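You operate a simulated robot arm through the tools that you are given. There is no shell and no other tool. Be economical: measure what you need, move in short steps, check, and stop when the job is done.

You are at the controls of a simulated robot arm. One attempt, no reset.

TASK
Shut the right drawer of the wall bench. Take the squat jar on the right half of the wall bench and put it away on the middle of the long table. Open the left drawer of the packing bench, put the skein from the left half of the wall bench in the inside of the left drawer of the packing bench, then shut the drawer. Pull the table drawer open. The order is free.

The check looks at the end state, three seconds after you hand in, the way a careful person would. Anything else that was tipped, shoved, dropped, spilled or broken makes it a failure.

THE ROBOT
A 6-joint arm with a two-finger parallel gripper on a trunk, on a base that drives. Base frame: it is fixed to the floor where the robot stands at the start and does not move with it; the origin is under the middle of the robot, x ahead of it, y to its left, z up. Readings come in mm, rad, newtons and seconds.
Its first joint turns from -2.897 to 2.897 rad. Places, roughly: inside of the left drawer of the packing bench [-1000, 4400, 700]; left drawer of the packing bench [-1000, 4400, 700]; middle of the long table [-2000, 2000, 800]; right drawer of the wall bench [1000, -100, 700]; skein (8x7x2 cm) [1700, 600, 800]; squat jar (11x11x9 cm) [1500, -100, 800]; table drawer [1700, 3700, 700]. Payload 3.43 kg.
Tool frame: the origin (TCP) lies between the finger pads and is the grasp point; the fingertips stand 34 mm ahead of it; z points along the fingers, y is the line along which they close. The gripper opens to 128 mm. The fingers are 24 mm wide and 12 mm thick; the gripper's body (48 by 130 mm) begins 96 mm behind the TCP.
Orientation is that of the tool frame in the base frame, as a unit quaternion [x, y, z, w]. With the fingers straight down and closing along the base's y, the tool's x points along the base's -x, its y along +y and its z along -z.

THE INTERFACE
- The arm moves only by the tool move_arm. Its argument "steps" is a list of rows, each a list of 7 numbers: the shift along the tool's x, y, z in units of 50 mm (1.0 is 50 mm), then the turn, a rotation vector about the tool's x, y, z in units of 6 degrees (1.0 is 6 degrees), then the gripper command, from -1 (fully open) to 1 (shut), values between in proportion. In form: [[tx, ty, tz, ax, ay, az, gripper], ...]. A call has 1 to 8 rows; each row shifts and turns the commanded pose from where the row before left it, along the tool's axes as they then stand. A call with a number of a shift or a turn outside -1 to 1 is refused whole. Each row takes 0.2 s and may step no farther than 50 mm and 0.15 rad from the row before; otherwise, or with a gripper value out of range, the whole call is refused. A pose out of reach is approached as far as the arm can. The call stops where the force on the tool passes 40 N (or 10 N more than at its start, if that is more) or the arm is blocked; 0.2 s more then pass. Each finger travels about 153 mm/s and halts on what it meets, pressing with about 28 N; the grip force reading is that of the motor and also rises with nothing between the fingers. The clock runs only during rows and for 0.2 s after the last one: add rows that do not move to give the fingers time. The reply holds the time, the measured pose of the TCP, the force on the tool along the base axes, the opening and the grip force, in the units named above and with some noise, with the torque about the TCP (base axes, N m) and any sound that the robot's microphone picked up.
- Cameras (640 x 400 px; columns grow to the right, rows downward): "scene" is now at [166.7, 185, 1215.6]; the picture's right is [-0.37, -0.93, 0.00], its down [-0.39, 0.16, -0.91] and it looks along [0.84, -0.34, -0.42] (base axes); focal length 248 px, centre (320, 200). "wrist" rides on the gripper at [76, -11, -160] in the tool frame; the picture's right is [0.15, 0.99, 0.00], its down [-0.88, 0.13, -0.46] and it looks along [-0.45, 0.07, 0.89] (tool axes); focal length 234 px, centre (320, 200).
- snapshot(camera): a new picture of that camera. No time passes.
- base_move(legs): drives the robot by 1 to 6 legs, each [ahead, left, turn to the left] in mm, mm and rad, along the robot's own axes; the way and the turn of a leg run together, so that a leg with both is an arc; at most 1500 mm and 3.142 rad a leg. The arm and the cameras ride along, it lands a little off, and it stops where it bumps. It gives what a move gives.
- head_to(pan, tilt): turns the head with the scene camera to pan (to the left, within 2.496 rad either way) and tilt (down, from -0.506 to 1.204), counted from straight ahead of the robot. It gives what a move gives.
- locate(camera, pixels): for up to 12 pixels [column, row] of the newest picture of that camera ("zoom" is the newest enlarged one), the place [x, y, z] in the base frame of the surface seen there, good to about 2 mm. No time passes.
- close_up(camera, box): a new picture of the part [left, top, right, bottom] of that camera's present view, enlarged. No time passes.
- close_job(): hands the job in; it is judged then, once.

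Go step by step. Measure first, check grasps and placings, and put right what went wrong. The budget is 110 turns and 82 pictures, counting those below and the enlarged ones. Unless the task says otherwise, let go and move clear before handing in.

The tools are called after "Request:" as name(argument=value, ...) on one line, values as JSON. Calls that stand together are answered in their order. move_arm: Moves the arm, as the interface text tells. Its arguments: {"type":"object","properties":{"steps":{"type":"array"}},"required":["steps"]} The other tools are called the same way: base_move (legs) drives the base; head_to (pan, tilt) turns the head that bears the scene camera; snapshot (camera) takes a picture; locate (camera, pixels) gives the place of the surface under pixels of a picture; close_up (camera, box) takes an enlarged picture of a part of a camera's view; close_job () hands the job in.

At the start:

```text
time_s: 0.0
ee_pos: [737.4, -157.7, 1080.3]
tcp_rot: [0.0, 1.0, 0.0, -0.001]
force: [-0.6, 1.1, -0.2]
wrist_torque: [-0.01, -0.01, 0.04]
finger_gap: 128.2
grip_force: 0.0
robot x, y, heading: [0.8, 3.1, -0.003]
head pan, tilt: [-0.382, 0.438]
```

scene: 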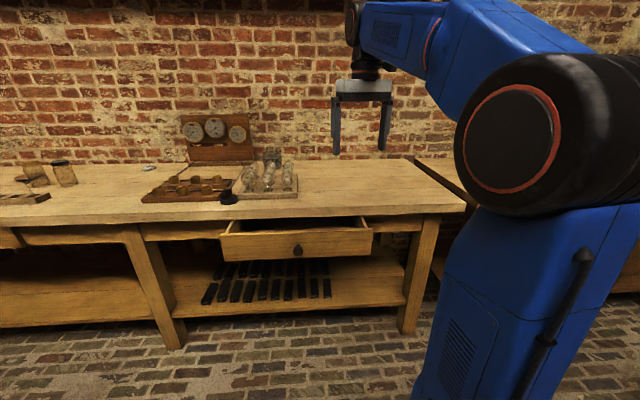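
wrist: 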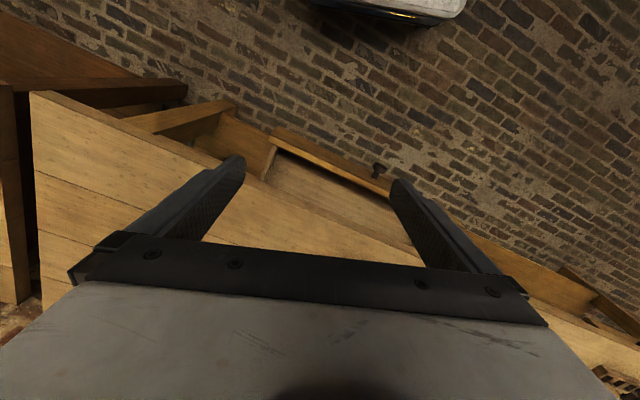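

The scene shows the wall bench with the open right drawer around (298,240), glassware near (265,180). I take enlarged views and measure some pixels.

Request:
close_up(camera="scene", box=[130, 100, 390, 270])

Request:
close_up(camera="scene", box=[0, 130, 200, 260])

Request:
locate(camera="scene", pixels=[[298, 252], [222, 238], [372, 236], [228, 198], [360, 219], [464, 208], [150, 168], [300, 220], [268, 185], [65, 175], [0, 225], [35, 172]])

```text
2.35 times, centred on (260, 185) of scene
```

zoom: 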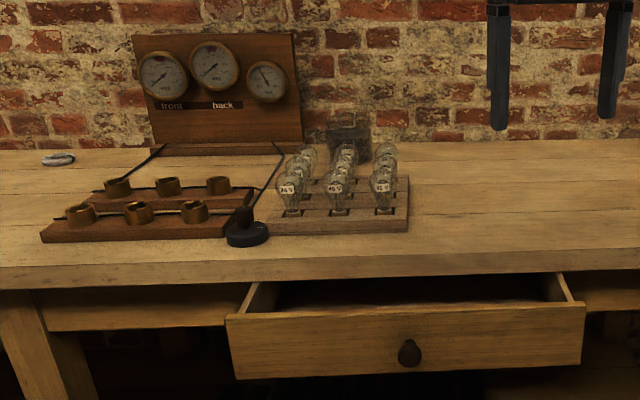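

```text
3.08 times, centred on (100, 195) of scene
```

zoom: 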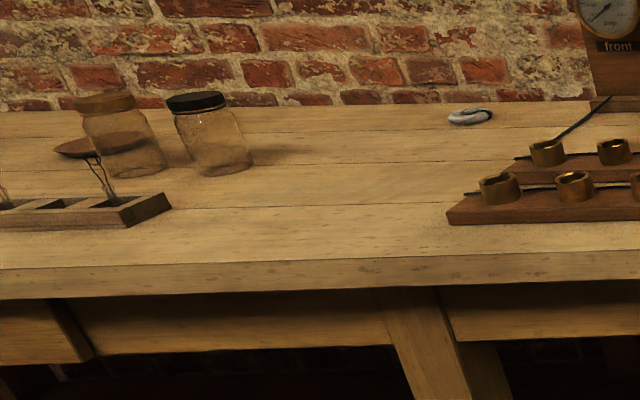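

```text
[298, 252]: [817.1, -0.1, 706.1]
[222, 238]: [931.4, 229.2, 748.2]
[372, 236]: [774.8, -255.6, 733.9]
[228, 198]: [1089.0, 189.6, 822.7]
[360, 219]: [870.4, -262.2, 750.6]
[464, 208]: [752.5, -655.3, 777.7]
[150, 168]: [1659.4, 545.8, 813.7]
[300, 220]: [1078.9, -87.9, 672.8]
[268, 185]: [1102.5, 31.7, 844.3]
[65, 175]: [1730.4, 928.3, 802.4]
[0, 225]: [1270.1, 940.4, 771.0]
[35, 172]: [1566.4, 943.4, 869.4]
```

The skein is at (150,168); the jar seems to be the dark thing behind the bulbs near (279,157). I measure around it and on the bench edge.

Request:
close_up(camera="scene", box=[230, 130, 320, 210])

Request:
locate(camera="scene", pixels=[[271, 155], [275, 153], [300, 212], [400, 206], [200, 215], [100, 218], [320, 165], [400, 170], [230, 236], [366, 235], [380, 226], [145, 168]])

Request:
head_to(pan=0.9, tilt=0.4)

Request:
snapshot(camera="scene")

```text
5.00 times, centred on (275, 170) of scene
```

zoom: 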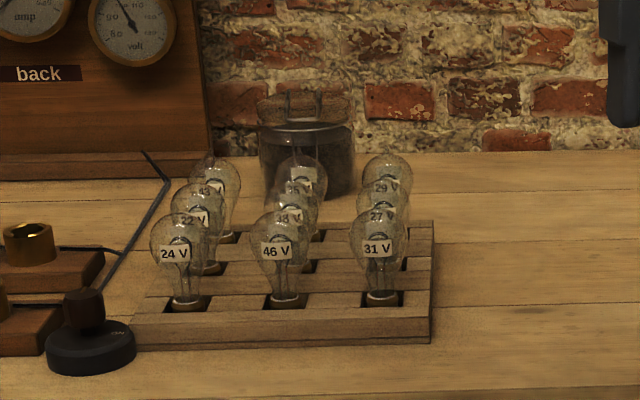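

```text
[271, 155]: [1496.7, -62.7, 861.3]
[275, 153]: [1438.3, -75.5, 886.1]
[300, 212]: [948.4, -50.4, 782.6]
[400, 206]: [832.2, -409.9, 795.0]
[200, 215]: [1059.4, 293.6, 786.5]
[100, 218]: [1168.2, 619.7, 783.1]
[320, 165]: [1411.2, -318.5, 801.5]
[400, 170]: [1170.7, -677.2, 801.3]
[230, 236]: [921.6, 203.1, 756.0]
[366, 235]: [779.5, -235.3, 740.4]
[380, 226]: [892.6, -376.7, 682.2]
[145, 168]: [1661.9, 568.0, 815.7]
```

```text
time_s: 1.5
ee_pos: [736.7, -158.2, 1078.9]
tcp_rot: [0.0, 1.0, 0.0, 0.0]
force: [0.1, 0.5, 0.5]
wrist_torque: [-0.02, 0.0, 0.01]
finger_gap: 128.1
grip_force: 0.0
robot x, y, heading: [1.8, 1.5, 0.003]
head pan, tilt: [0.901, 0.4]
```

```text
76 pictures are left
```

scene: 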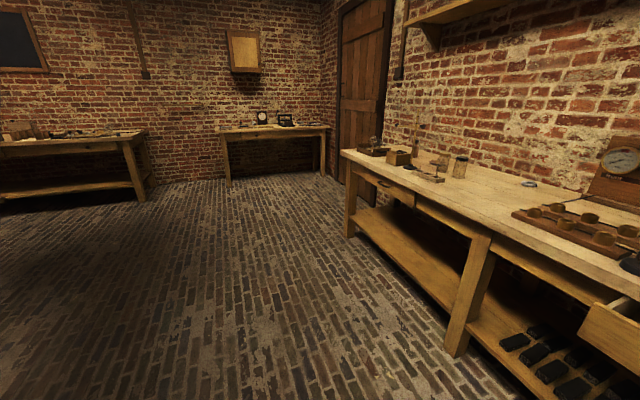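

The bench runs at about -0.315 rad: edge normal n≈(0.951,-0.310), knob at n≈777, t≈253, jar behind the bulbs at about (1480,-90). I turn the base square to the bench and stand in front of the drawer.

Request:
base_move(legs=[[0, 0, -0.315], [150, 253, 0]])

Request:
head_to(pan=-0.1, tilt=0.55)

Request:
snapshot(camera="scene")

```text
time_s: 4.5
ee_pos: [873.4, -187.3, 1080.7]
tcp_rot: [0.158, 0.987, 0.0, 0.0]
force: [0.0, 0.0, 0.7]
wrist_torque: [0.02, 0.02, -0.04]
finger_gap: 128.0
grip_force: 0.1
robot x, y, heading: [223.5, 193.6, -0.313]
head pan, tilt: [0.901, 0.4]
```

```text
time_s: 5.8
ee_pos: [873.1, -188.8, 1080.6]
tcp_rot: [0.158, 0.988, 0.0, 0.001]
force: [-0.1, -0.6, 0.2]
wrist_torque: [0.01, 0.0, 0.01]
finger_gap: 128.0
grip_force: 0.1
robot x, y, heading: [222.7, 195.0, -0.319]
head pan, tilt: [-0.099, 0.55]
```

```text
75 pictures are left
```

scene: 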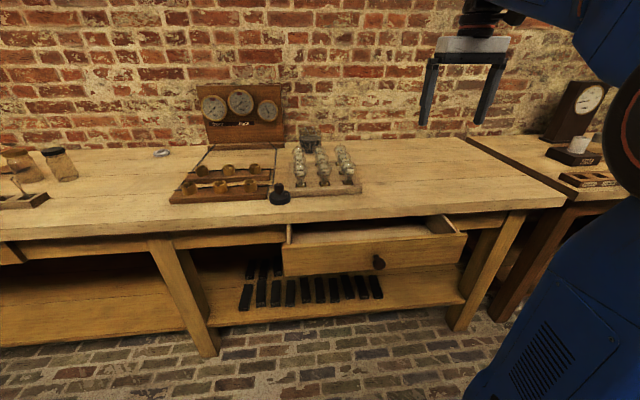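

The drawer knob shows at (379,262). I confirm its place and draw the closed gripper back to stand in front of it.

Request:
locate(camera="scene", pixels=[[379, 262], [290, 262], [460, 250], [372, 255], [400, 216], [320, 144], [500, 235]])

Request:
move_arm(steps=[[0.9, 0.4, 0, 0, 0, 0, 1], [0.9, 0.4, 0, 0, 0, 0, 1], [0.8, 0.6, 0, 0, 0, 0, 1], [0.6, 0.7, 0, 0, 0, 0, 1], [0, 0.9, 0, 0, 0, 0, 1], [0, 0, 0, 0, 0, 0, 1]])

```text
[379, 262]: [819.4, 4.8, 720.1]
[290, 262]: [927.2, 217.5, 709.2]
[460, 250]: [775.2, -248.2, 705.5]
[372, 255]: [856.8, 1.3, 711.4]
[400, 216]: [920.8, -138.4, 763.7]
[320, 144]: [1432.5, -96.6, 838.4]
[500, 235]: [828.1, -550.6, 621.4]
```

```text
time_s: 7.2
ee_pos: [766.6, 5.3, 1079.4]
tcp_rot: [0.16, 0.987, 0.0, 0.0]
force: [-0.2, -0.1, -0.9]
wrist_torque: [0.01, -0.02, 0.02]
finger_gap: 0.1
grip_force: 27.8
robot x, y, heading: [222.5, 192.1, -0.319]
head pan, tilt: [-0.099, 0.55]
```

The TCP sits about 50 mm in front of the knob and needs 13 mm to the left. I lower it to z≈725.

Request:
move_arm(steps=[[0, 0.26, 1, 0, 0, 0, 1], [0, 0, 1, 0, 0, 0, 1], [0, 0, 1, 0, 0, 0, 1], [0, 0, 1, 0, 0, 0, 1], [0, 0, 1, 0, 0, 0, 1], [0, 0, 1, 0, 0, 0, 1], [0, 0, 1, 0, 0, 0, 1], [0, 0, 0, 0, 0, 0, 1]])

Request:
snapshot(camera="scene")

Request:
snapshot(camera="wrist")

```text
refused: row 1 steps farther than a row can; nothing moved
```

```text
74 pictures are left
```

scene: 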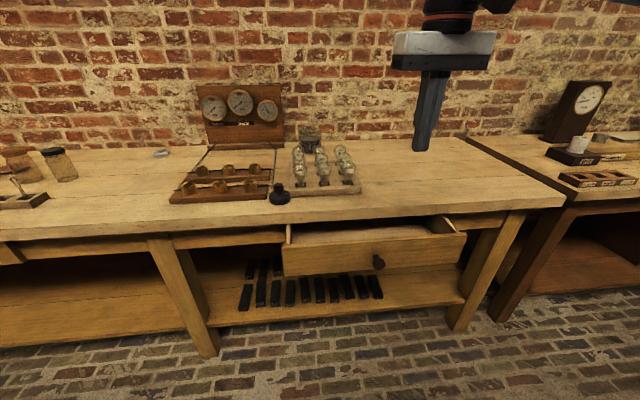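

```text
73 pictures are left
```

wrist: 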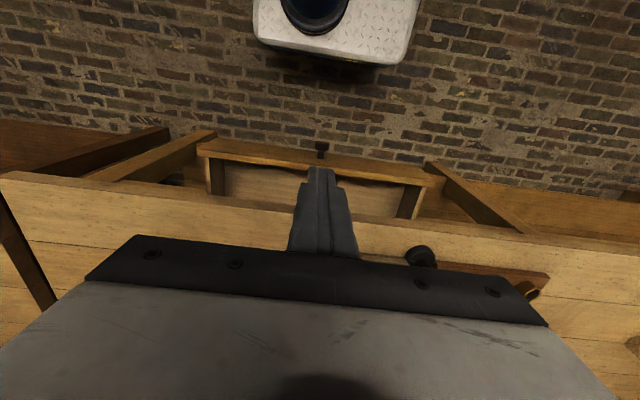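

The step was refused only for combined length. I do the descent with a small first row.

Request:
locate(camera="wrist", pixels=[[335, 60], [262, 35], [410, 50], [322, 147], [320, 157]])

Request:
move_arm(steps=[[0, 0.26, 0.5, 0, 0, 0, 1], [0, 0, 0.95, 0, 0, 0, 1], [0, 0, 0.95, 0, 0, 0, 1], [0, 0, 0.95, 0, 0, 0, 1], [0, 0, 0.95, 0, 0, 0, 1], [0, 0, 0.95, 0, 0, 0, 1], [0, 0, 0.95, 0, 0, 0, 1], [0, 0, 0.9, 0, 0, 0, 1]])

Request:
snapshot(camera="scene")

```text
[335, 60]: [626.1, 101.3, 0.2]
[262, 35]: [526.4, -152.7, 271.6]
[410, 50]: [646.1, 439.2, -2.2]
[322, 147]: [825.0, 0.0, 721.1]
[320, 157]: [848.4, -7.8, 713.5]
```

```text
time_s: 9.0
ee_pos: [772.7, 16.9, 725.7]
tcp_rot: [0.158, 0.987, -0.001, -0.001]
force: [0.6, -0.4, 0.2]
wrist_torque: [0.0, 0.01, 0.0]
finger_gap: 0.0
grip_force: 27.9
robot x, y, heading: [225.1, 193.3, -0.318]
head pan, tilt: [-0.099, 0.55]
```

```text
72 pictures are left
```

scene: 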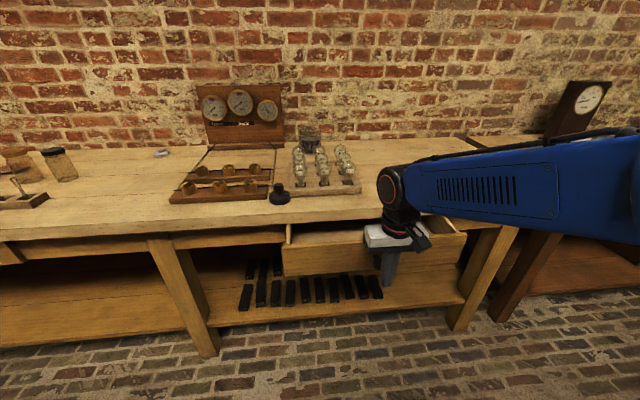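

TCP stands just before the knob at z 726. I push ahead until it blocks.

Request:
move_arm(steps=[[-0.5, 0, 0, 0, 0, 0, 1], [-0.4, 0, 0, 0, 0, 0, 1], [-0.4, 0, 0, 0, 0, 0, 1], [-0.4, 0, 0, 0, 0, 0, 1], [-0.4, 0, 0, 0, 0, 0, 1], [-0.4, 0, 0, 0, 0, 0, 1], [-0.4, 0, 0, 0, 0, 0, 1], [-0.3, 0, 0, 0, 0, 0, 1]])

Request:
snapshot(camera="scene")

```text
time_s: 10.8
ee_pos: [924.6, -32.2, 725.9]
tcp_rot: [0.159, 0.987, 0.0, -0.001]
force: [0.4, 0.5, -0.4]
wrist_torque: [-0.04, 0.0, -0.01]
finger_gap: 0.1
grip_force: 27.8
robot x, y, heading: [225.4, 197.2, -0.316]
head pan, tilt: [-0.099, 0.55]
```

```text
71 pictures are left
```

scene: 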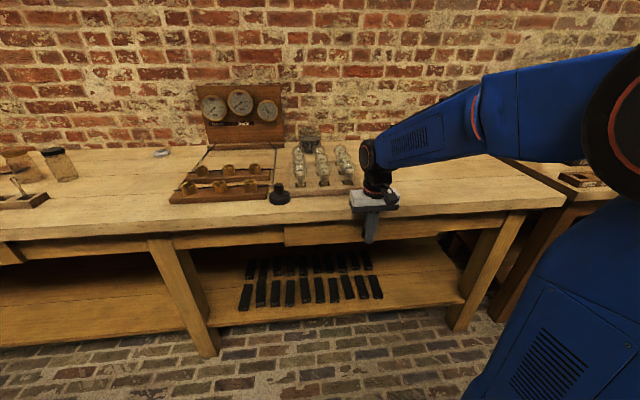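

The drawer is nearly flush, no stop felt yet. I push in small steps until it resists.

Request:
move_arm(steps=[[-0.2, 0, 0, 0, 0, 0, 1], [-0.2, 0, 0, 0, 0, 0, 1], [-0.2, 0, 0, 0, 0, 0, 1], [-0.2, 0, 0, 0, 0, 0, 1], [-0.2, 0, 0, 0, 0, 0, 1]])

Request:
close_up(camera="scene", box=[220, 180, 500, 300])

```text
time_s: 11.3
ee_pos: [931.3, -34.9, 723.1]
tcp_rot: [0.158, 0.987, 0.001, -0.006]
force: [-8.4, 2.8, 2.2]
wrist_torque: [-0.03, 0.11, -0.02]
finger_gap: 0.1
grip_force: 27.5
robot x, y, heading: [218.0, 194.6, -0.317]
head pan, tilt: [-0.099, 0.55]
stopped in row 2: the force on the tool passed its limit (the readings are from after the stop); the commanded pose is now the measured one
```

```text
2.29 times, centred on (360, 240) of scene
```

zoom: 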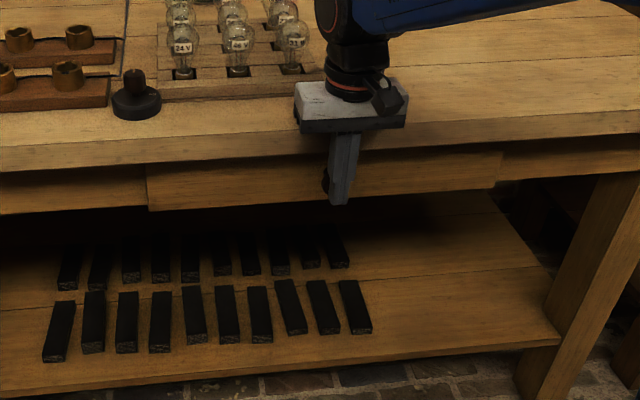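

It met the stop and the front looks flush. I back off and rise to z≈1080.

Request:
move_arm(steps=[[0.8, 0, 0, 0, 0, 0, 1], [0.8, 0, 0, 0, 0, 0, 1], [0, 0, -1, 0, 0, 0, 1], [0, 0, -1, 0, 0, 0, 1], [0, 0, -1, 0, 0, 0, 1], [0, 0, -1, 0, 0, 0, 1], [0, 0, -1, 0, 0, 0, 1], [0, 0, -1, 0, 0, 0, 1]])

Request:
move_arm(steps=[[0, 0, -1, 0, 0, 0, -1], [0, 0, -0.5, 0, 0, 0, -1], [0, 0, 0, 0, 0, 0, -1], [0, 0, 0, 0, 0, 0, -1]])

Request:
base_move(legs=[[170, 119, 0], [170, 0, 0]])

Request:
snapshot(camera="scene")

Request:
snapshot(camera="wrist")

```text
time_s: 13.1
ee_pos: [857.6, -10.7, 1023.7]
tcp_rot: [0.158, 0.987, 0.001, -0.005]
force: [0.1, 1.0, 0.4]
wrist_torque: [0.02, 0.02, 0.0]
finger_gap: 0.2
grip_force: 27.8
robot x, y, heading: [221.0, 193.7, -0.317]
head pan, tilt: [-0.099, 0.55]
```

```text
time_s: 14.1
ee_pos: [860.9, -9.3, 1099.7]
tcp_rot: [0.158, 0.987, 0.0, -0.005]
force: [0.8, -0.4, 0.7]
wrist_torque: [0.01, 0.02, 0.02]
finger_gap: 127.9
grip_force: 0.1
robot x, y, heading: [223.1, 195.4, -0.319]
head pan, tilt: [-0.099, 0.55]
```

```text
time_s: 16.8
ee_pos: [1220.4, -4.2, 1099.2]
tcp_rot: [0.158, 0.987, 0.001, -0.004]
force: [-0.6, 0.2, -0.2]
wrist_torque: [0.01, -0.01, 0.0]
finger_gap: 127.8
grip_force: 0.1
robot x, y, heading: [581.8, 201.4, -0.314]
head pan, tilt: [-0.099, 0.55]
```

```text
69 pictures are left
```

scene: 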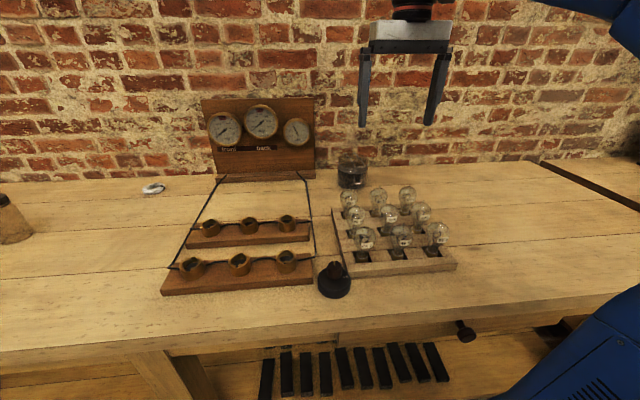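

```text
68 pictures are left
```

wrist: 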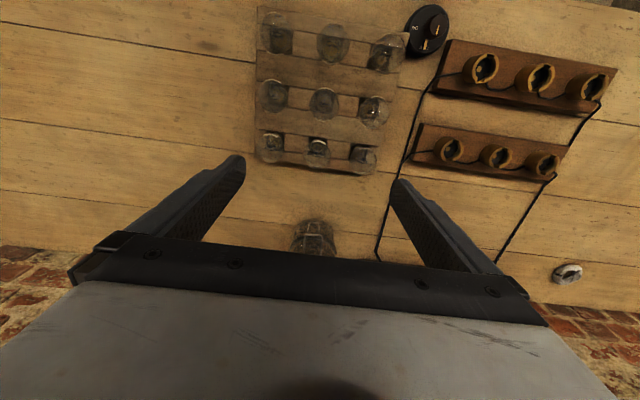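

The jar is at (352,170), just behind the bulb tray and beside the gauge board. I take a close view and measure it.

Request:
close_up(camera="scene", box=[300, 130, 400, 200])

Request:
locate(camera="zoom", pixels=[[330, 290], [330, 375], [250, 250], [405, 250], [330, 185], [330, 220], [265, 370], [400, 370], [100, 310], [330, 160]])

Request:
close_up(camera="wrist", box=[240, 180, 400, 280])

Request:
locate(camera="wrist", pixels=[[315, 230], [296, 240], [333, 240], [315, 222], [316, 145], [356, 152], [270, 140], [316, 165], [567, 273], [382, 250]])

```text
5.71 times, centred on (350, 165) of scene
```

zoom: 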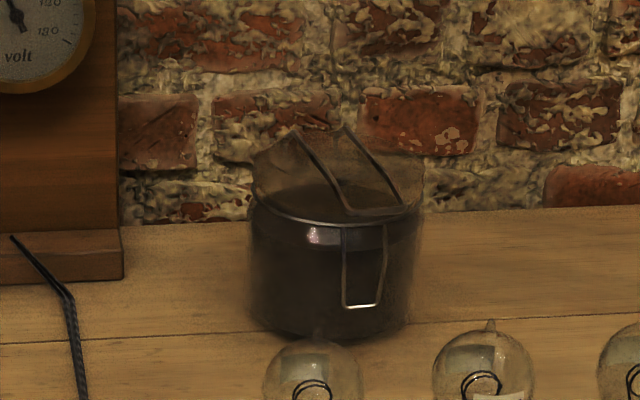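

```text
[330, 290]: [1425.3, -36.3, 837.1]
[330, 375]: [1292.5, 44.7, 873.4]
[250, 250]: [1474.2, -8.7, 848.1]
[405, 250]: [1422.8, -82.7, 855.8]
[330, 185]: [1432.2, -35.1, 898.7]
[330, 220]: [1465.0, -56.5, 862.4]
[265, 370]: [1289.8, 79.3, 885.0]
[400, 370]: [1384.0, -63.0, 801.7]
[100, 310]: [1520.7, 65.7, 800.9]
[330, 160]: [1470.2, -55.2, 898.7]
```

```text
4.00 times, centred on (320, 230) of wrist
```

zoom: 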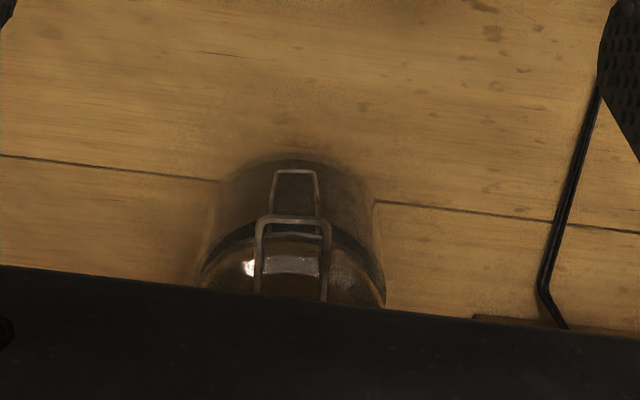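

```text
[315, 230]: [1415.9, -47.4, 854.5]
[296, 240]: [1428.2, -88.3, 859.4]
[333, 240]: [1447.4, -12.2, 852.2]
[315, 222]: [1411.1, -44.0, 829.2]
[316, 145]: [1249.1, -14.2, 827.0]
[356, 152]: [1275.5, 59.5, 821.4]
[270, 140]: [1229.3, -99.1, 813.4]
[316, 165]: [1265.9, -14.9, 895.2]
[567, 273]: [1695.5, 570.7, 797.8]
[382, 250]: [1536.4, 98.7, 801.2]
```

The jar's middle comes out near n=1410, t=400 (world ≈ (1465,-57)), lid top z≈899, with the latch facing me; I grip it across its sides. I move above it and look.

Request:
move_arm(steps=[[-0.95, 0.1, 0, 0, 0, 0, -1], [-0.95, 0.1, 0, 0, 0, 0, -1], [-0.95, 0.1, 0, 0, 0, 0, -1], [-0.95, 0.1, 0, 0, 0, 0, -1], [-0.95, 0.1, 0, 0, 0, 0, -1], [-0.2, 0, 0.5, 0, 0, 0, -1], [0, 0, 0.9, 0, 0, 0, -1], [0, 0, 0, 0, 0, 0, -1]])

Request:
snapshot(camera="wrist")

Request:
close_up(camera="scene", box=[260, 70, 460, 200])

```text
time_s: 18.6
ee_pos: [1464.8, -55.9, 1026.5]
tcp_rot: [0.158, 0.987, 0.001, -0.005]
force: [0.3, -0.5, -0.4]
wrist_torque: [0.04, -0.02, -0.01]
finger_gap: 128.2
grip_force: 0.0
robot x, y, heading: [579.8, 203.4, -0.316]
head pan, tilt: [-0.099, 0.55]
```

```text
65 pictures are left
```

wrist: 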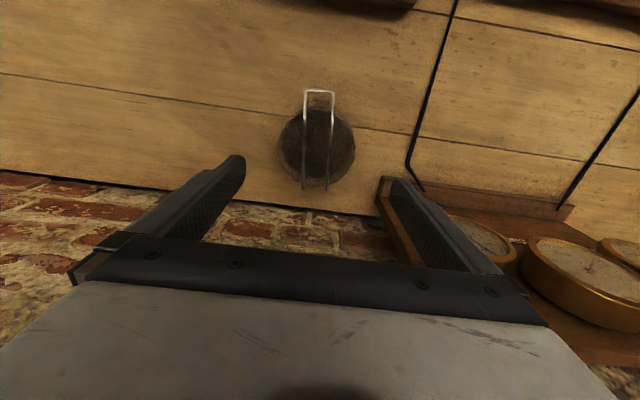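

```text
3.08 times, centred on (360, 135) of scene
```

zoom: 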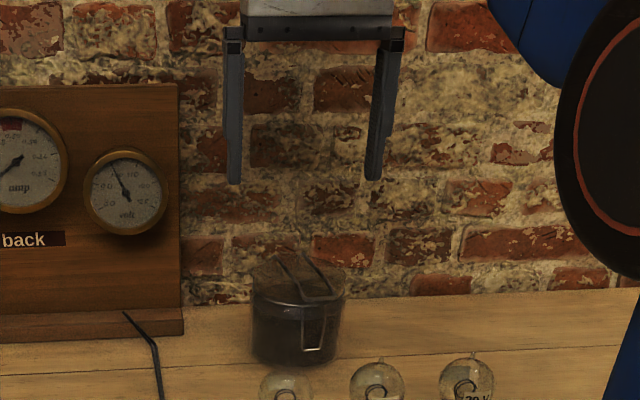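

The jar's lid at (318,145) in the wrist view lies right under the TCP line. I check the gauge board clearance and lower to z≈846.

Request:
locate(camera="wrist", pixels=[[383, 182], [380, 205], [400, 245], [318, 145], [283, 145], [353, 150], [320, 95]])

Request:
move_arm(steps=[[0, 0, 0.8, 0, 0, 0, -1], [0, 0, 0.8, 0, 0, 0, -1], [0, 0, 0.6, 0, 0, 0, -1], [0, 0, 0, 0, 0, 0, -1]])

Request:
snapshot(camera="wrist")

```text
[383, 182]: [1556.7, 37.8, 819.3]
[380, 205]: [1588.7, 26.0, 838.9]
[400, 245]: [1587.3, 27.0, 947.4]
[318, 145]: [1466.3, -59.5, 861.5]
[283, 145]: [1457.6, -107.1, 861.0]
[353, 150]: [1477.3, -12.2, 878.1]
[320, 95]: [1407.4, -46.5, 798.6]
```

```text
time_s: 19.6
ee_pos: [1463.0, -55.0, 915.6]
tcp_rot: [0.158, 0.987, 0.001, -0.005]
force: [-0.8, 0.4, -0.2]
wrist_torque: [-0.02, 0.04, 0.02]
finger_gap: 128.1
grip_force: 0.1
robot x, y, heading: [584.7, 201.2, -0.32]
head pan, tilt: [-0.099, 0.55]
```

```text
63 pictures are left
```

wrist: 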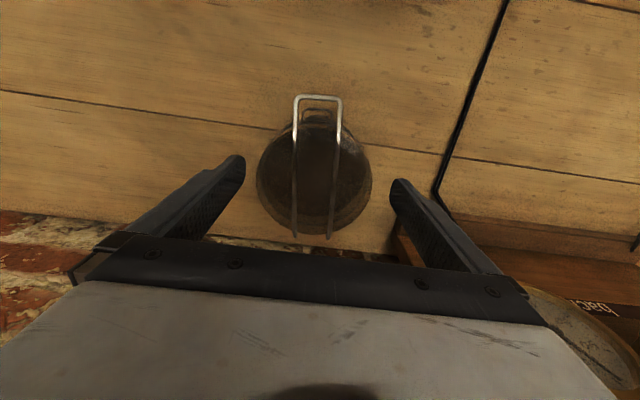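

Aligned: the jar sides (t 350 and 446) lie inside the fingers. I lower 68 mm and close.

Request:
move_arm(steps=[[0, -0.05, 0.7, 0, 0, 0, -1], [-0.05, 0, 0.66, 0, 0, 0, -1], [0, 0, 0, 0, 0, 0, 0], [0, 0, 0, 0, 0, 0, 1], [0, 0, 0, 0, 0, 0, 1], [0, 0, 0, 0, 0, 0, 1], [0, 0, 0, 0, 0, 0, 1]])

Request:
snapshot(camera="wrist")

```text
time_s: 21.2
ee_pos: [1462.0, -59.5, 848.1]
tcp_rot: [0.158, 0.987, 0.001, -0.005]
force: [-1.1, -1.7, 0.7]
wrist_torque: [0.15, 0.06, 0.01]
finger_gap: 103.1
grip_force: 27.9
robot x, y, heading: [581.5, 202.1, -0.315]
head pan, tilt: [-0.099, 0.55]
```

```text
62 pictures are left
```

wrist: 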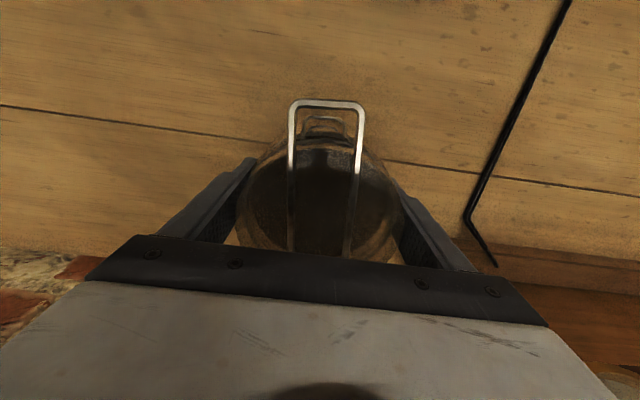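

Gripped at 103 mm opening with jar held. I lift slowly and check.

Request:
move_arm(steps=[[0, 0, -0.3, 0, 0, 0, 1], [0, 0, -0.5, 0, 0, 0, 1], [0, 0, -0.7, 0, 0, 0, 1], [0, 0, -0.8, 0, 0, 0, 1], [0, 0, -0.8, 0, 0, 0, 1], [0, 0, -0.8, 0, 0, 0, 1], [0, 0, -0.6, 0, 0, 0, 1], [0, 0, -0.2, 0, 0, 0, 1]])

Request:
move_arm(steps=[[0.4, 0, 0, 0, 0, 0, 1], [0.8, 0, 0, 0, 0, 0, 1], [0.8, 0, 0, 0, 0, 0, 1], [0.8, 0, 0, 0, 0, 0, 1], [0.8, 0, 0, 0, 0, 0, 1], [0.8, 0, 0, 0, 0, 0, 1], [0.8, 0, 0, 0, 0, 0, 1], [0.4, 0, 0, 0, 0, 0, 1]])

Request:
snapshot(camera="scene")

```text
time_s: 23.0
ee_pos: [1464.9, -60.4, 1082.4]
tcp_rot: [0.158, 0.987, 0.001, -0.006]
force: [-0.2, 0.1, -10.5]
wrist_torque: [-0.01, 0.03, 0.03]
finger_gap: 103.2
grip_force: 28.3
robot x, y, heading: [580.0, 202.4, -0.317]
head pan, tilt: [-0.099, 0.55]
```

```text
time_s: 24.8
ee_pos: [1200.3, 26.9, 1086.3]
tcp_rot: [0.158, 0.987, 0.001, -0.006]
force: [1.5, -0.8, -11.7]
wrist_torque: [0.03, 0.08, 0.01]
finger_gap: 103.2
grip_force: 27.9
robot x, y, heading: [584.1, 202.5, -0.321]
head pan, tilt: [-0.099, 0.55]
```

```text
61 pictures are left
```

scene: 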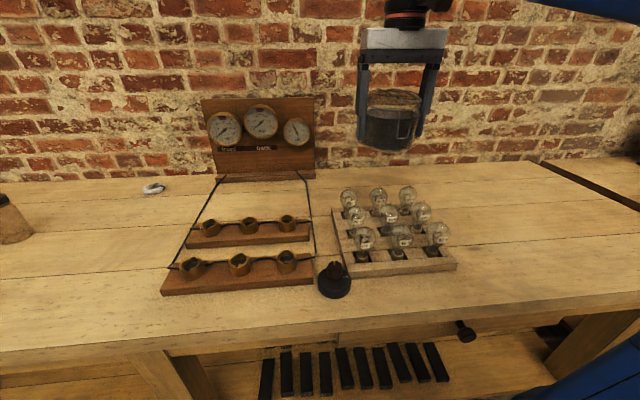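

The jar is held (weight ~1.1 kg). I fold the arm further in, back away from the bench, turn left and look towards the long table.

Request:
move_arm(steps=[[0.5, 0, 0, 0, 0, 0, 1], [0.8, 0, 0, 0, 0, 0, 1], [0.8, 0, 0, 0, 0, 0, 1], [0.8, 0, 0, 0, 0, 0, 1], [0.5, 0, 0, 0, 0, 0, 1], [0, 0, 0, 0, 0, 0, 1]])

Request:
base_move(legs=[[-500, 0, 0], [0, 0, 1.5]])

Request:
head_to(pan=1.2, tilt=0.35)

Request:
snapshot(camera="scene")

```text
time_s: 26.2
ee_pos: [1038.0, 80.7, 1089.0]
tcp_rot: [0.159, 0.987, 0.001, -0.005]
force: [0.2, -0.5, -10.2]
wrist_torque: [0.03, 0.04, 0.04]
finger_gap: 103.4
grip_force: 27.7
robot x, y, heading: [580.7, 201.1, -0.317]
head pan, tilt: [-0.099, 0.55]
```

```text
time_s: 32.8
ee_pos: [266.1, 800.3, 1087.6]
tcp_rot: [-0.554, 0.832, -0.002, -0.005]
force: [0.7, 0.7, -10.1]
wrist_torque: [-0.05, 0.0, 0.03]
finger_gap: 103.2
grip_force: 28.3
robot x, y, heading: [109.5, 355.2, 1.172]
head pan, tilt: [-0.099, 0.55]
```

```text
time_s: 34.2
ee_pos: [266.7, 801.2, 1087.5]
tcp_rot: [-0.554, 0.832, -0.003, -0.004]
force: [0.6, -0.9, -10.6]
wrist_torque: [0.0, 0.04, -0.02]
finger_gap: 103.2
grip_force: 27.7
robot x, y, heading: [113.3, 354.1, 1.175]
head pan, tilt: [1.201, 0.351]
```

```text
60 pictures are left
```

scene: 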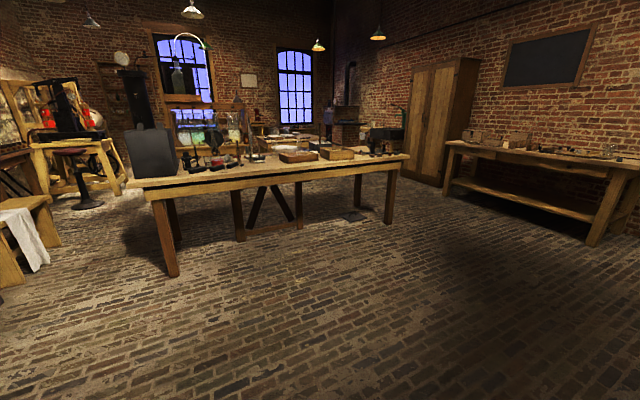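

The long table is in the middle (130–410, 150–190). I zoom in and measure its near edge and free spots.

Request:
close_up(camera="scene", box=[110, 100, 430, 290])

Request:
locate(camera="scene", pixels=[[130, 186], [200, 180], [270, 172], [340, 165], [406, 157], [260, 163], [295, 156], [335, 154], [375, 150], [220, 160], [175, 275], [390, 220]])

```text
2.00 times, centred on (270, 195) of scene
```

zoom: 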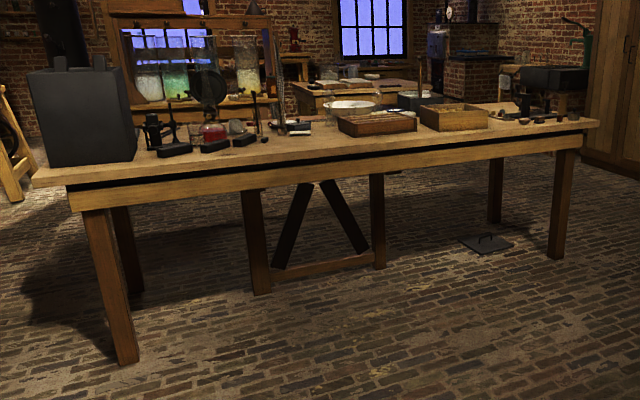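

```text
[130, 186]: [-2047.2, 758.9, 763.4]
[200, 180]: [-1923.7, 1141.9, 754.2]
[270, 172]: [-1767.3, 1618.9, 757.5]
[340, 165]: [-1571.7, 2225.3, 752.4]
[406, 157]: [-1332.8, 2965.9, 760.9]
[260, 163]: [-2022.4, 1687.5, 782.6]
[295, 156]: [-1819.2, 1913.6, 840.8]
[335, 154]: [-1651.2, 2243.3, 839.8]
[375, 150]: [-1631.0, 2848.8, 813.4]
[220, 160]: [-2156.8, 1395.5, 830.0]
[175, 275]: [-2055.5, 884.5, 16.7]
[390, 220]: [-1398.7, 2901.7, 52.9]
```

The table's near edge lies along n=-2181, its middle near t≈1270. I turn to face it (heading 2.827) and drive to about 240 mm short of it for a better view.

Request:
base_move(legs=[[0, 0, 1.652], [774, -454, 0], [774, -454, 0]])

Request:
head_to(pan=0.0, tilt=0.5)

Request:
snapshot(camera="scene")

```text
time_s: 47.3
ee_pos: [-1540.0, 1809.1, 1088.4]
tcp_rot: [0.988, -0.156, 0.006, 0.0]
force: [-0.1, 0.0, -10.8]
wrist_torque: [0.04, -0.03, 0.03]
finger_gap: 103.2
grip_force: 27.8
robot x, y, heading: [-1081.9, 1694.4, 2.83]
head pan, tilt: [1.201, 0.351]
```

```text
time_s: 48.7
ee_pos: [-1540.1, 1809.7, 1088.3]
tcp_rot: [0.988, -0.156, 0.006, 0.001]
force: [0.6, 0.3, -10.2]
wrist_torque: [0.0, -0.04, 0.0]
finger_gap: 103.2
grip_force: 28.4
robot x, y, heading: [-1086.8, 1689.8, 2.834]
head pan, tilt: [0.0, 0.499]
```

```text
58 pictures are left
```

scene: 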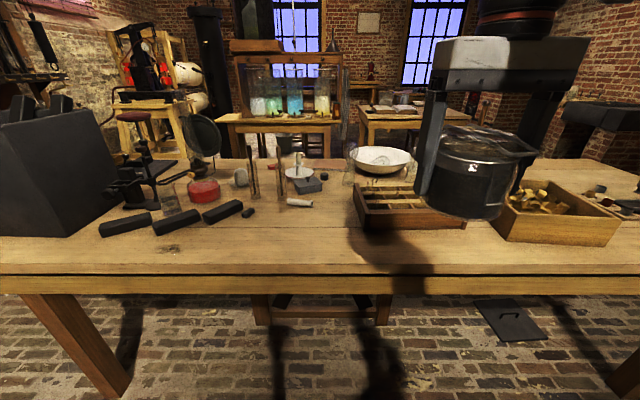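

There is free table around (300,225). I measure the objects about it and the spot that counts as middle.

Request:
locate(camera="scene", pixels=[[300, 225], [300, 250], [300, 265], [248, 213], [300, 203], [308, 185], [357, 222], [368, 232], [350, 180], [330, 205], [280, 195], [330, 190]])

Request:
close_up(camera="scene", box=[200, 130, 440, 280])

Request:
snapshot(camera="wrist")

```text
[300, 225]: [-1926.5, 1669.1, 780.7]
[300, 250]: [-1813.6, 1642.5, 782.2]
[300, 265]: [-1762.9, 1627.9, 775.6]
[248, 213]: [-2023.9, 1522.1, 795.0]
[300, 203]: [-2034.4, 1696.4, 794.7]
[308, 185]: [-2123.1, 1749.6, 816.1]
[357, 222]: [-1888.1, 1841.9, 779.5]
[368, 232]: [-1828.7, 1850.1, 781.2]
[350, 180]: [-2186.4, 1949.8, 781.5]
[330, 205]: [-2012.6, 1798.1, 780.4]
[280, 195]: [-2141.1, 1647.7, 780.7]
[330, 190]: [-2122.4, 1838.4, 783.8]
```

```text
2.67 times, centred on (320, 205) of scene
```

zoom: 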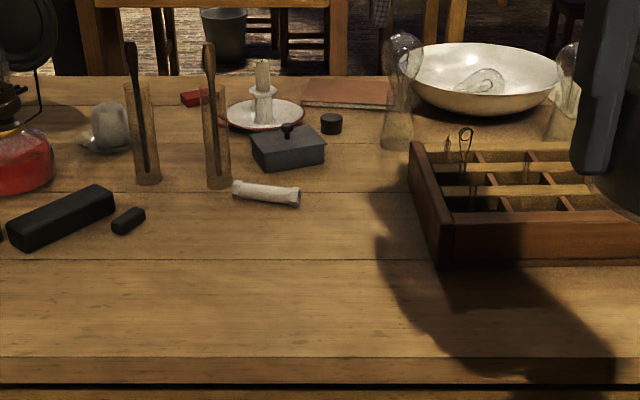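

```text
56 pictures are left
```

wrist: 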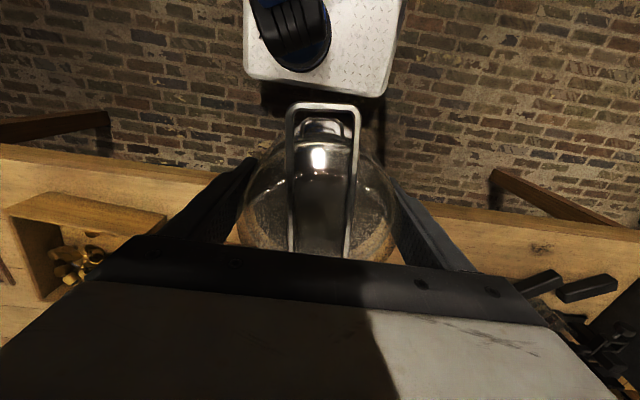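

The tabletop is z≈781; the free patch lies between the white roll (300,203) and the compartment tray (357,222). I measure those borders more precisely.

Request:
locate(camera="zoom", pixels=[[300, 195], [300, 205], [412, 150], [440, 245], [450, 265], [410, 195], [395, 150], [325, 165], [218, 185], [360, 230], [128, 220], [640, 262]])

```text
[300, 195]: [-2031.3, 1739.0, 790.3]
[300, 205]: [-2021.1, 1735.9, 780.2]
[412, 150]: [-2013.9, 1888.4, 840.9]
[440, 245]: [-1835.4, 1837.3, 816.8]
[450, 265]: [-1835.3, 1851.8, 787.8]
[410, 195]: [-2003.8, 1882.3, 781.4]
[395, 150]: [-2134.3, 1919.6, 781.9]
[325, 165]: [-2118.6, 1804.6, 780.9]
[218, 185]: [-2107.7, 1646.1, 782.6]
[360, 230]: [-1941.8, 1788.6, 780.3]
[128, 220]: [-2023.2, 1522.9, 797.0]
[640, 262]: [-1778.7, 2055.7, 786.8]
```

Tray edge is t≈1172, roll end t≈1026, so I set the jar at n≈-2405, t≈1087 (about (-1951,1777)). I drive 150 mm ahead and 158 mm left.

Request:
base_move(legs=[[150, 158, -0.005]])

Request:
move_arm(steps=[[-0.4, 0, 0, 0, 0, 0, 1], [-0.8, 0, 0, 0, 0, 0, 1], [-0.8, 0, 0, 0, 0, 0, 1], [-0.8, 0, 0, 0, 0, 0, 1], [-0.8, 0, 0, 0, 0, 0, 1], [-0.6, 0, 0, 0, 0, 0, 1], [-0.4, 0, 0, 0, 0, 0, 1], [0, 0, 0, 0, 0, 0, 1]])

Request:
snapshot(camera="scene")

```text
time_s: 50.4
ee_pos: [-1733.6, 1710.9, 1089.3]
tcp_rot: [0.987, -0.159, 0.004, 0.001]
force: [0.3, -1.0, -10.2]
wrist_torque: [-0.01, -0.04, -0.03]
finger_gap: 103.4
grip_force: 28.1
robot x, y, heading: [-1275.4, 1587.5, 2.815]
head pan, tilt: [0.0, 0.499]
```

```text
time_s: 52.1
ee_pos: [-1951.3, 1783.5, 1085.6]
tcp_rot: [0.987, -0.159, 0.005, 0.001]
force: [0.5, -0.7, -10.8]
wrist_torque: [-0.02, -0.04, 0.0]
finger_gap: 103.3
grip_force: 27.8
robot x, y, heading: [-1276.5, 1585.9, 2.824]
head pan, tilt: [0.0, 0.499]
```

```text
55 pictures are left
```

scene: 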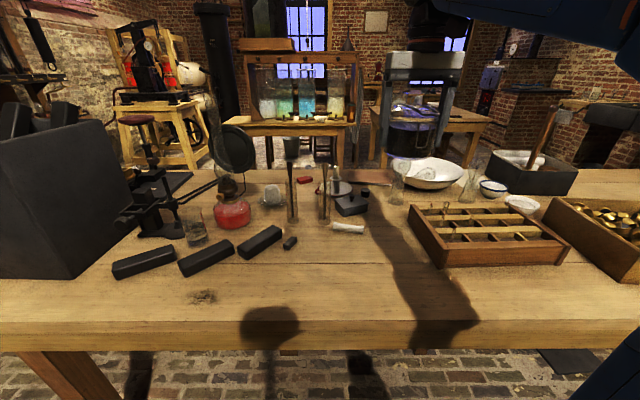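

The TCP is over the free patch. I shift 5 mm left and lower to just above the table.

Request:
move_arm(steps=[[0, 0.1, 0.6, 0, 0, 0, 1], [0, 0, 0.8, 0, 0, 0, 1], [0, 0, 0.8, 0, 0, 0, 1], [0, 0, 0.8, 0, 0, 0, 1], [0, 0, 0.8, 0, 0, 0, 1], [0, 0, 0.6, 0, 0, 0, 1], [0, 0, 0.3, 0, 0, 0, 1], [0, 0, 0, 0, 0, 0, 1]])

Request:
snapshot(camera="scene")

Request:
snapshot(camera="wrist")

```text
time_s: 54.0
ee_pos: [-1952.2, 1777.6, 850.0]
tcp_rot: [0.987, -0.159, 0.005, 0.001]
force: [0.8, -0.5, -10.6]
wrist_torque: [0.03, -0.05, -0.03]
finger_gap: 103.3
grip_force: 27.9
robot x, y, heading: [-1278.6, 1591.1, 2.824]
head pan, tilt: [0.0, 0.499]
```

```text
54 pictures are left
```

scene: 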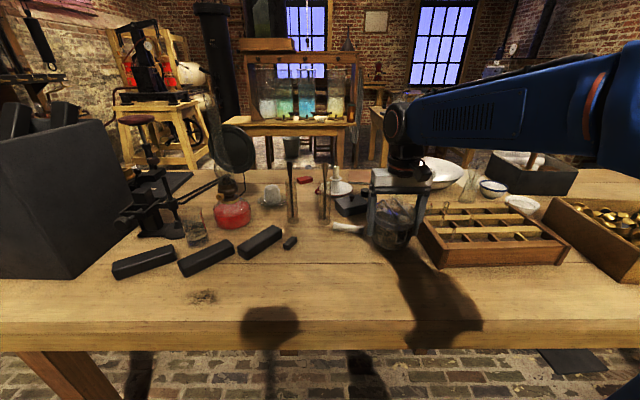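

```text
53 pictures are left
```

wrist: 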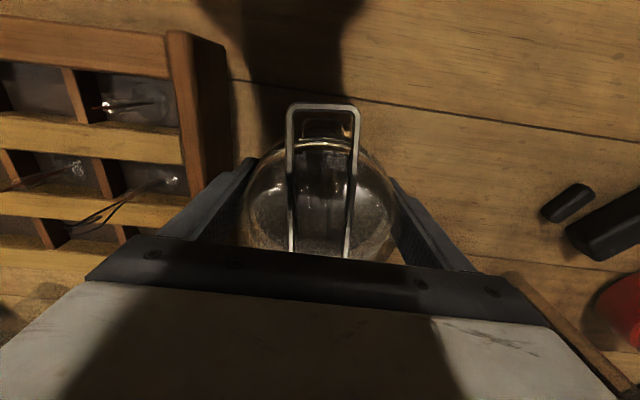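

Clear on both sides. I lower in small steps until it touches.

Request:
move_arm(steps=[[0, 0, 0.2, 0, 0, 0, 1], [0, 0, 0.12, 0, 0, 0, 1], [0, 0, 0.06, 0, 0, 0, 1], [0, 0, 0.04, 0, 0, 0, 1], [0, 0, 0, 0, 0, 0, 1]])

```text
time_s: 55.1
ee_pos: [-1951.7, 1777.5, 831.6]
tcp_rot: [0.987, -0.159, 0.003, 0.0]
force: [-1.0, 2.6, 18.7]
wrist_torque: [-0.21, -0.24, -0.27]
finger_gap: 103.3
grip_force: 28.0
robot x, y, heading: [-1279.8, 1586.7, 2.817]
head pan, tilt: [0.0, 0.499]
```

Force turned upward (+18.7 N): it stands on the table. I open partly and rise.

Request:
move_arm(steps=[[0, 0, -0.04, 0, 0, 0, 0.7], [0, 0, 0, 0, 0, 0, -0.8], [0, 0, 0, 0, 0, 0, -0.85], [0, 0, 0, 0, 0, 0, -0.85]])

Request:
move_arm(steps=[[0, 0, -0.4, 0, 0, 0, -0.85], [0, 0, -0.8, 0, 0, 0, -0.85], [0, 0, -0.9, 0, 0, 0, -0.85], [0, 0, -0.9, 0, 0, 0, -0.85], [0, 0, -0.9, 0, 0, 0, -0.85], [0, 0, -0.9, 0, 0, 0, -0.85], [0.9, 0, 0, 0, 0, 0, -0.85], [0.9, 0, 0, 0, 0, 0, -0.85]])

Request:
close_up(camera="scene", box=[200, 130, 560, 300])

```text
time_s: 56.1
ee_pos: [-1950.9, 1776.4, 831.9]
tcp_rot: [0.987, -0.159, 0.005, 0.0]
force: [0.2, -0.3, 0.4]
wrist_torque: [-0.02, 0.02, 0.04]
finger_gap: 118.7
grip_force: 0.1
robot x, y, heading: [-1277.6, 1589.4, 2.821]
head pan, tilt: [0.0, 0.499]
```

```text
time_s: 58.0
ee_pos: [-1867.3, 1748.9, 1072.9]
tcp_rot: [0.987, -0.159, 0.006, 0.0]
force: [-0.1, 0.4, -0.2]
wrist_torque: [0.0, -0.07, -0.02]
finger_gap: 118.5
grip_force: 0.0
robot x, y, heading: [-1275.5, 1585.2, 2.827]
head pan, tilt: [0.0, 0.499]
```

```text
1.78 times, centred on (380, 215) of scene
```

zoom: 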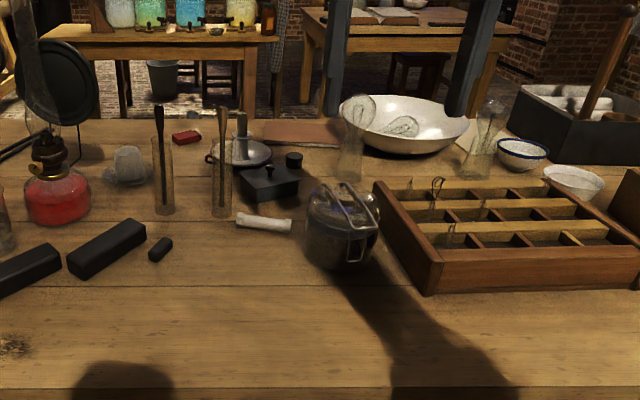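

The jar stands upright and free on the table. I fold the arm and look toward the packing bench.

Request:
move_arm(steps=[[0.9, 0, 0, 0, 0, 0, 1], [0.9, 0, 0, 0, 0, 0, 1], [0.9, 0, 0, 0, 0, 0, 1], [0.6, 0, 0, 0, 0, 0, 1], [0, 0, 0, 0, 0, 0, 1]])

Request:
head_to(pan=-1.35, tilt=0.35)

Request:
snapshot(camera="scene")

```text
time_s: 59.1
ee_pos: [-1710.2, 1697.9, 1074.2]
tcp_rot: [0.987, -0.159, 0.005, 0.001]
force: [0.8, 0.5, 0.2]
wrist_torque: [0.05, -0.01, 0.02]
finger_gap: 0.1
grip_force: 28.3
robot x, y, heading: [-1274.5, 1589.7, 2.82]
head pan, tilt: [0.0, 0.499]
```

```text
time_s: 60.6
ee_pos: [-1709.1, 1697.9, 1074.3]
tcp_rot: [0.987, -0.159, 0.005, 0.001]
force: [-0.1, 0.3, -0.4]
wrist_torque: [0.0, 0.04, -0.01]
finger_gap: 0.0
grip_force: 27.9
robot x, y, heading: [-1279.2, 1591.1, 2.824]
head pan, tilt: [-1.349, 0.351]
```

```text
51 pictures are left
```

scene: 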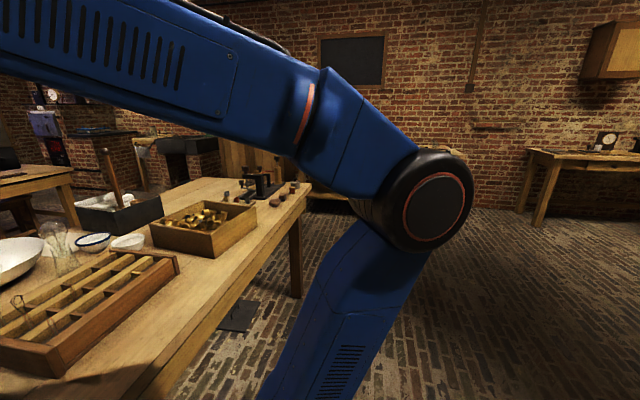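

The arm blocks the view. I back off, turn to face the packing-bench wall (heading ≈1.257), and look.

Request:
base_move(legs=[[-450, 0, 0], [0, 0, -1.567]])

Request:
head_to(pan=0.3, tilt=0.3)

Request:
snapshot(camera="scene")

```text
time_s: 67.2
ee_pos: [-742.3, 1879.3, 1075.6]
tcp_rot: [-0.586, 0.81, -0.003, -0.004]
force: [0.2, 0.4, -0.3]
wrist_torque: [-0.01, -0.02, -0.01]
finger_gap: 0.1
grip_force: 27.7
robot x, y, heading: [-848.4, 1441.4, 1.251]
head pan, tilt: [-1.349, 0.351]
```

```text
time_s: 68.9
ee_pos: [-741.6, 1877.9, 1075.4]
tcp_rot: [-0.586, 0.81, -0.004, -0.004]
force: [-0.1, -0.3, 0.5]
wrist_torque: [0.03, -0.04, -0.01]
finger_gap: 0.0
grip_force: 28.0
robot x, y, heading: [-848.9, 1449.1, 1.257]
head pan, tilt: [0.3, 0.3]
```

```text
50 pictures are left
```

scene: 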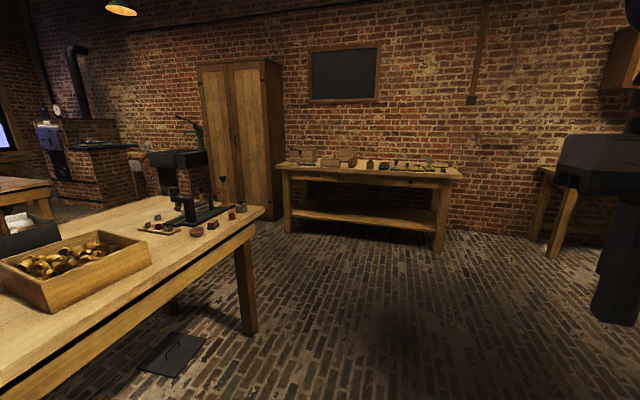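

Request:
close_up(camera="scene", box=[270, 140, 480, 260])

Request:
locate(camera="scene", pixels=[[283, 172], [320, 176], [400, 181], [450, 181], [360, 188], [330, 182], [385, 184], [440, 245], [290, 232], [256, 335], [248, 211]])

```text
3.05 times, centred on (375, 200) of scene
```

zoom: 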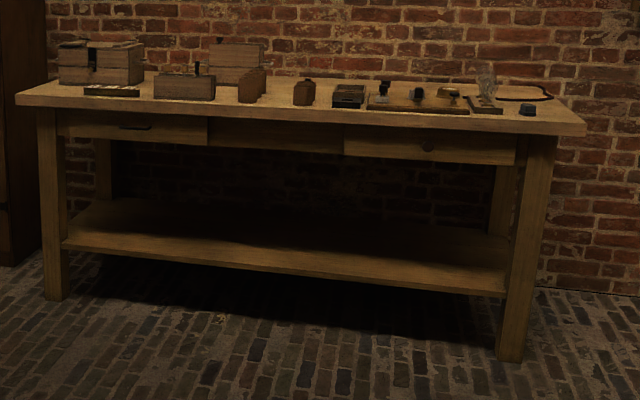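

```text
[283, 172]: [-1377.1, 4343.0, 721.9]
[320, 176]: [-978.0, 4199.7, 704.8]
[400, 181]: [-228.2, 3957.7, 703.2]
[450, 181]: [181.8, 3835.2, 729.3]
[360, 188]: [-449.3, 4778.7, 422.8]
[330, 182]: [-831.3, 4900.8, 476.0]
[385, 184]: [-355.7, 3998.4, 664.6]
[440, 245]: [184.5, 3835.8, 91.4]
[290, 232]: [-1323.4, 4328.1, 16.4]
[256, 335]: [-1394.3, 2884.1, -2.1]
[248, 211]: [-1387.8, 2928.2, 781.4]
```

The packing bench front edge runs at t≈3704, n from -2652 to -1012; the left drawer carries a dark pull around zoom (130,127). I drive around the long table's end to stand in front of it.

Request:
base_move(legs=[[1450, 0, 0], [330, 300, 0], [0, 650, 0]])

Request:
head_to(pan=0.05, tilt=0.6)

Request:
snapshot(camera="scene")

```text
time_s: 81.7
ee_pos: [-1085.9, 3875.5, 1074.4]
tcp_rot: [-0.586, 0.811, -0.003, -0.005]
force: [0.2, -0.2, -0.6]
wrist_torque: [-0.01, 0.0, 0.04]
finger_gap: 0.0
grip_force: 27.7
robot x, y, heading: [-1195.9, 3438.5, 1.251]
head pan, tilt: [0.3, 0.3]
```

```text
time_s: 82.5
ee_pos: [-1086.3, 3876.1, 1072.6]
tcp_rot: [-0.586, 0.811, -0.003, -0.004]
force: [-0.3, -0.3, 0.5]
wrist_torque: [-0.01, 0.0, -0.01]
finger_gap: 0.0
grip_force: 27.7
robot x, y, heading: [-1195.9, 3444.4, 1.251]
head pan, tilt: [0.051, 0.6]
```

```text
48 pictures are left
```

scene: 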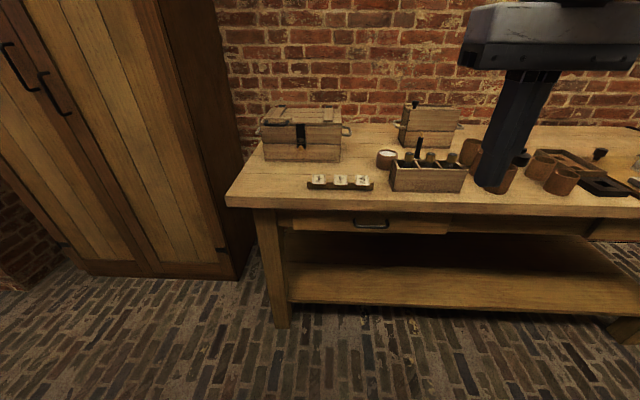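

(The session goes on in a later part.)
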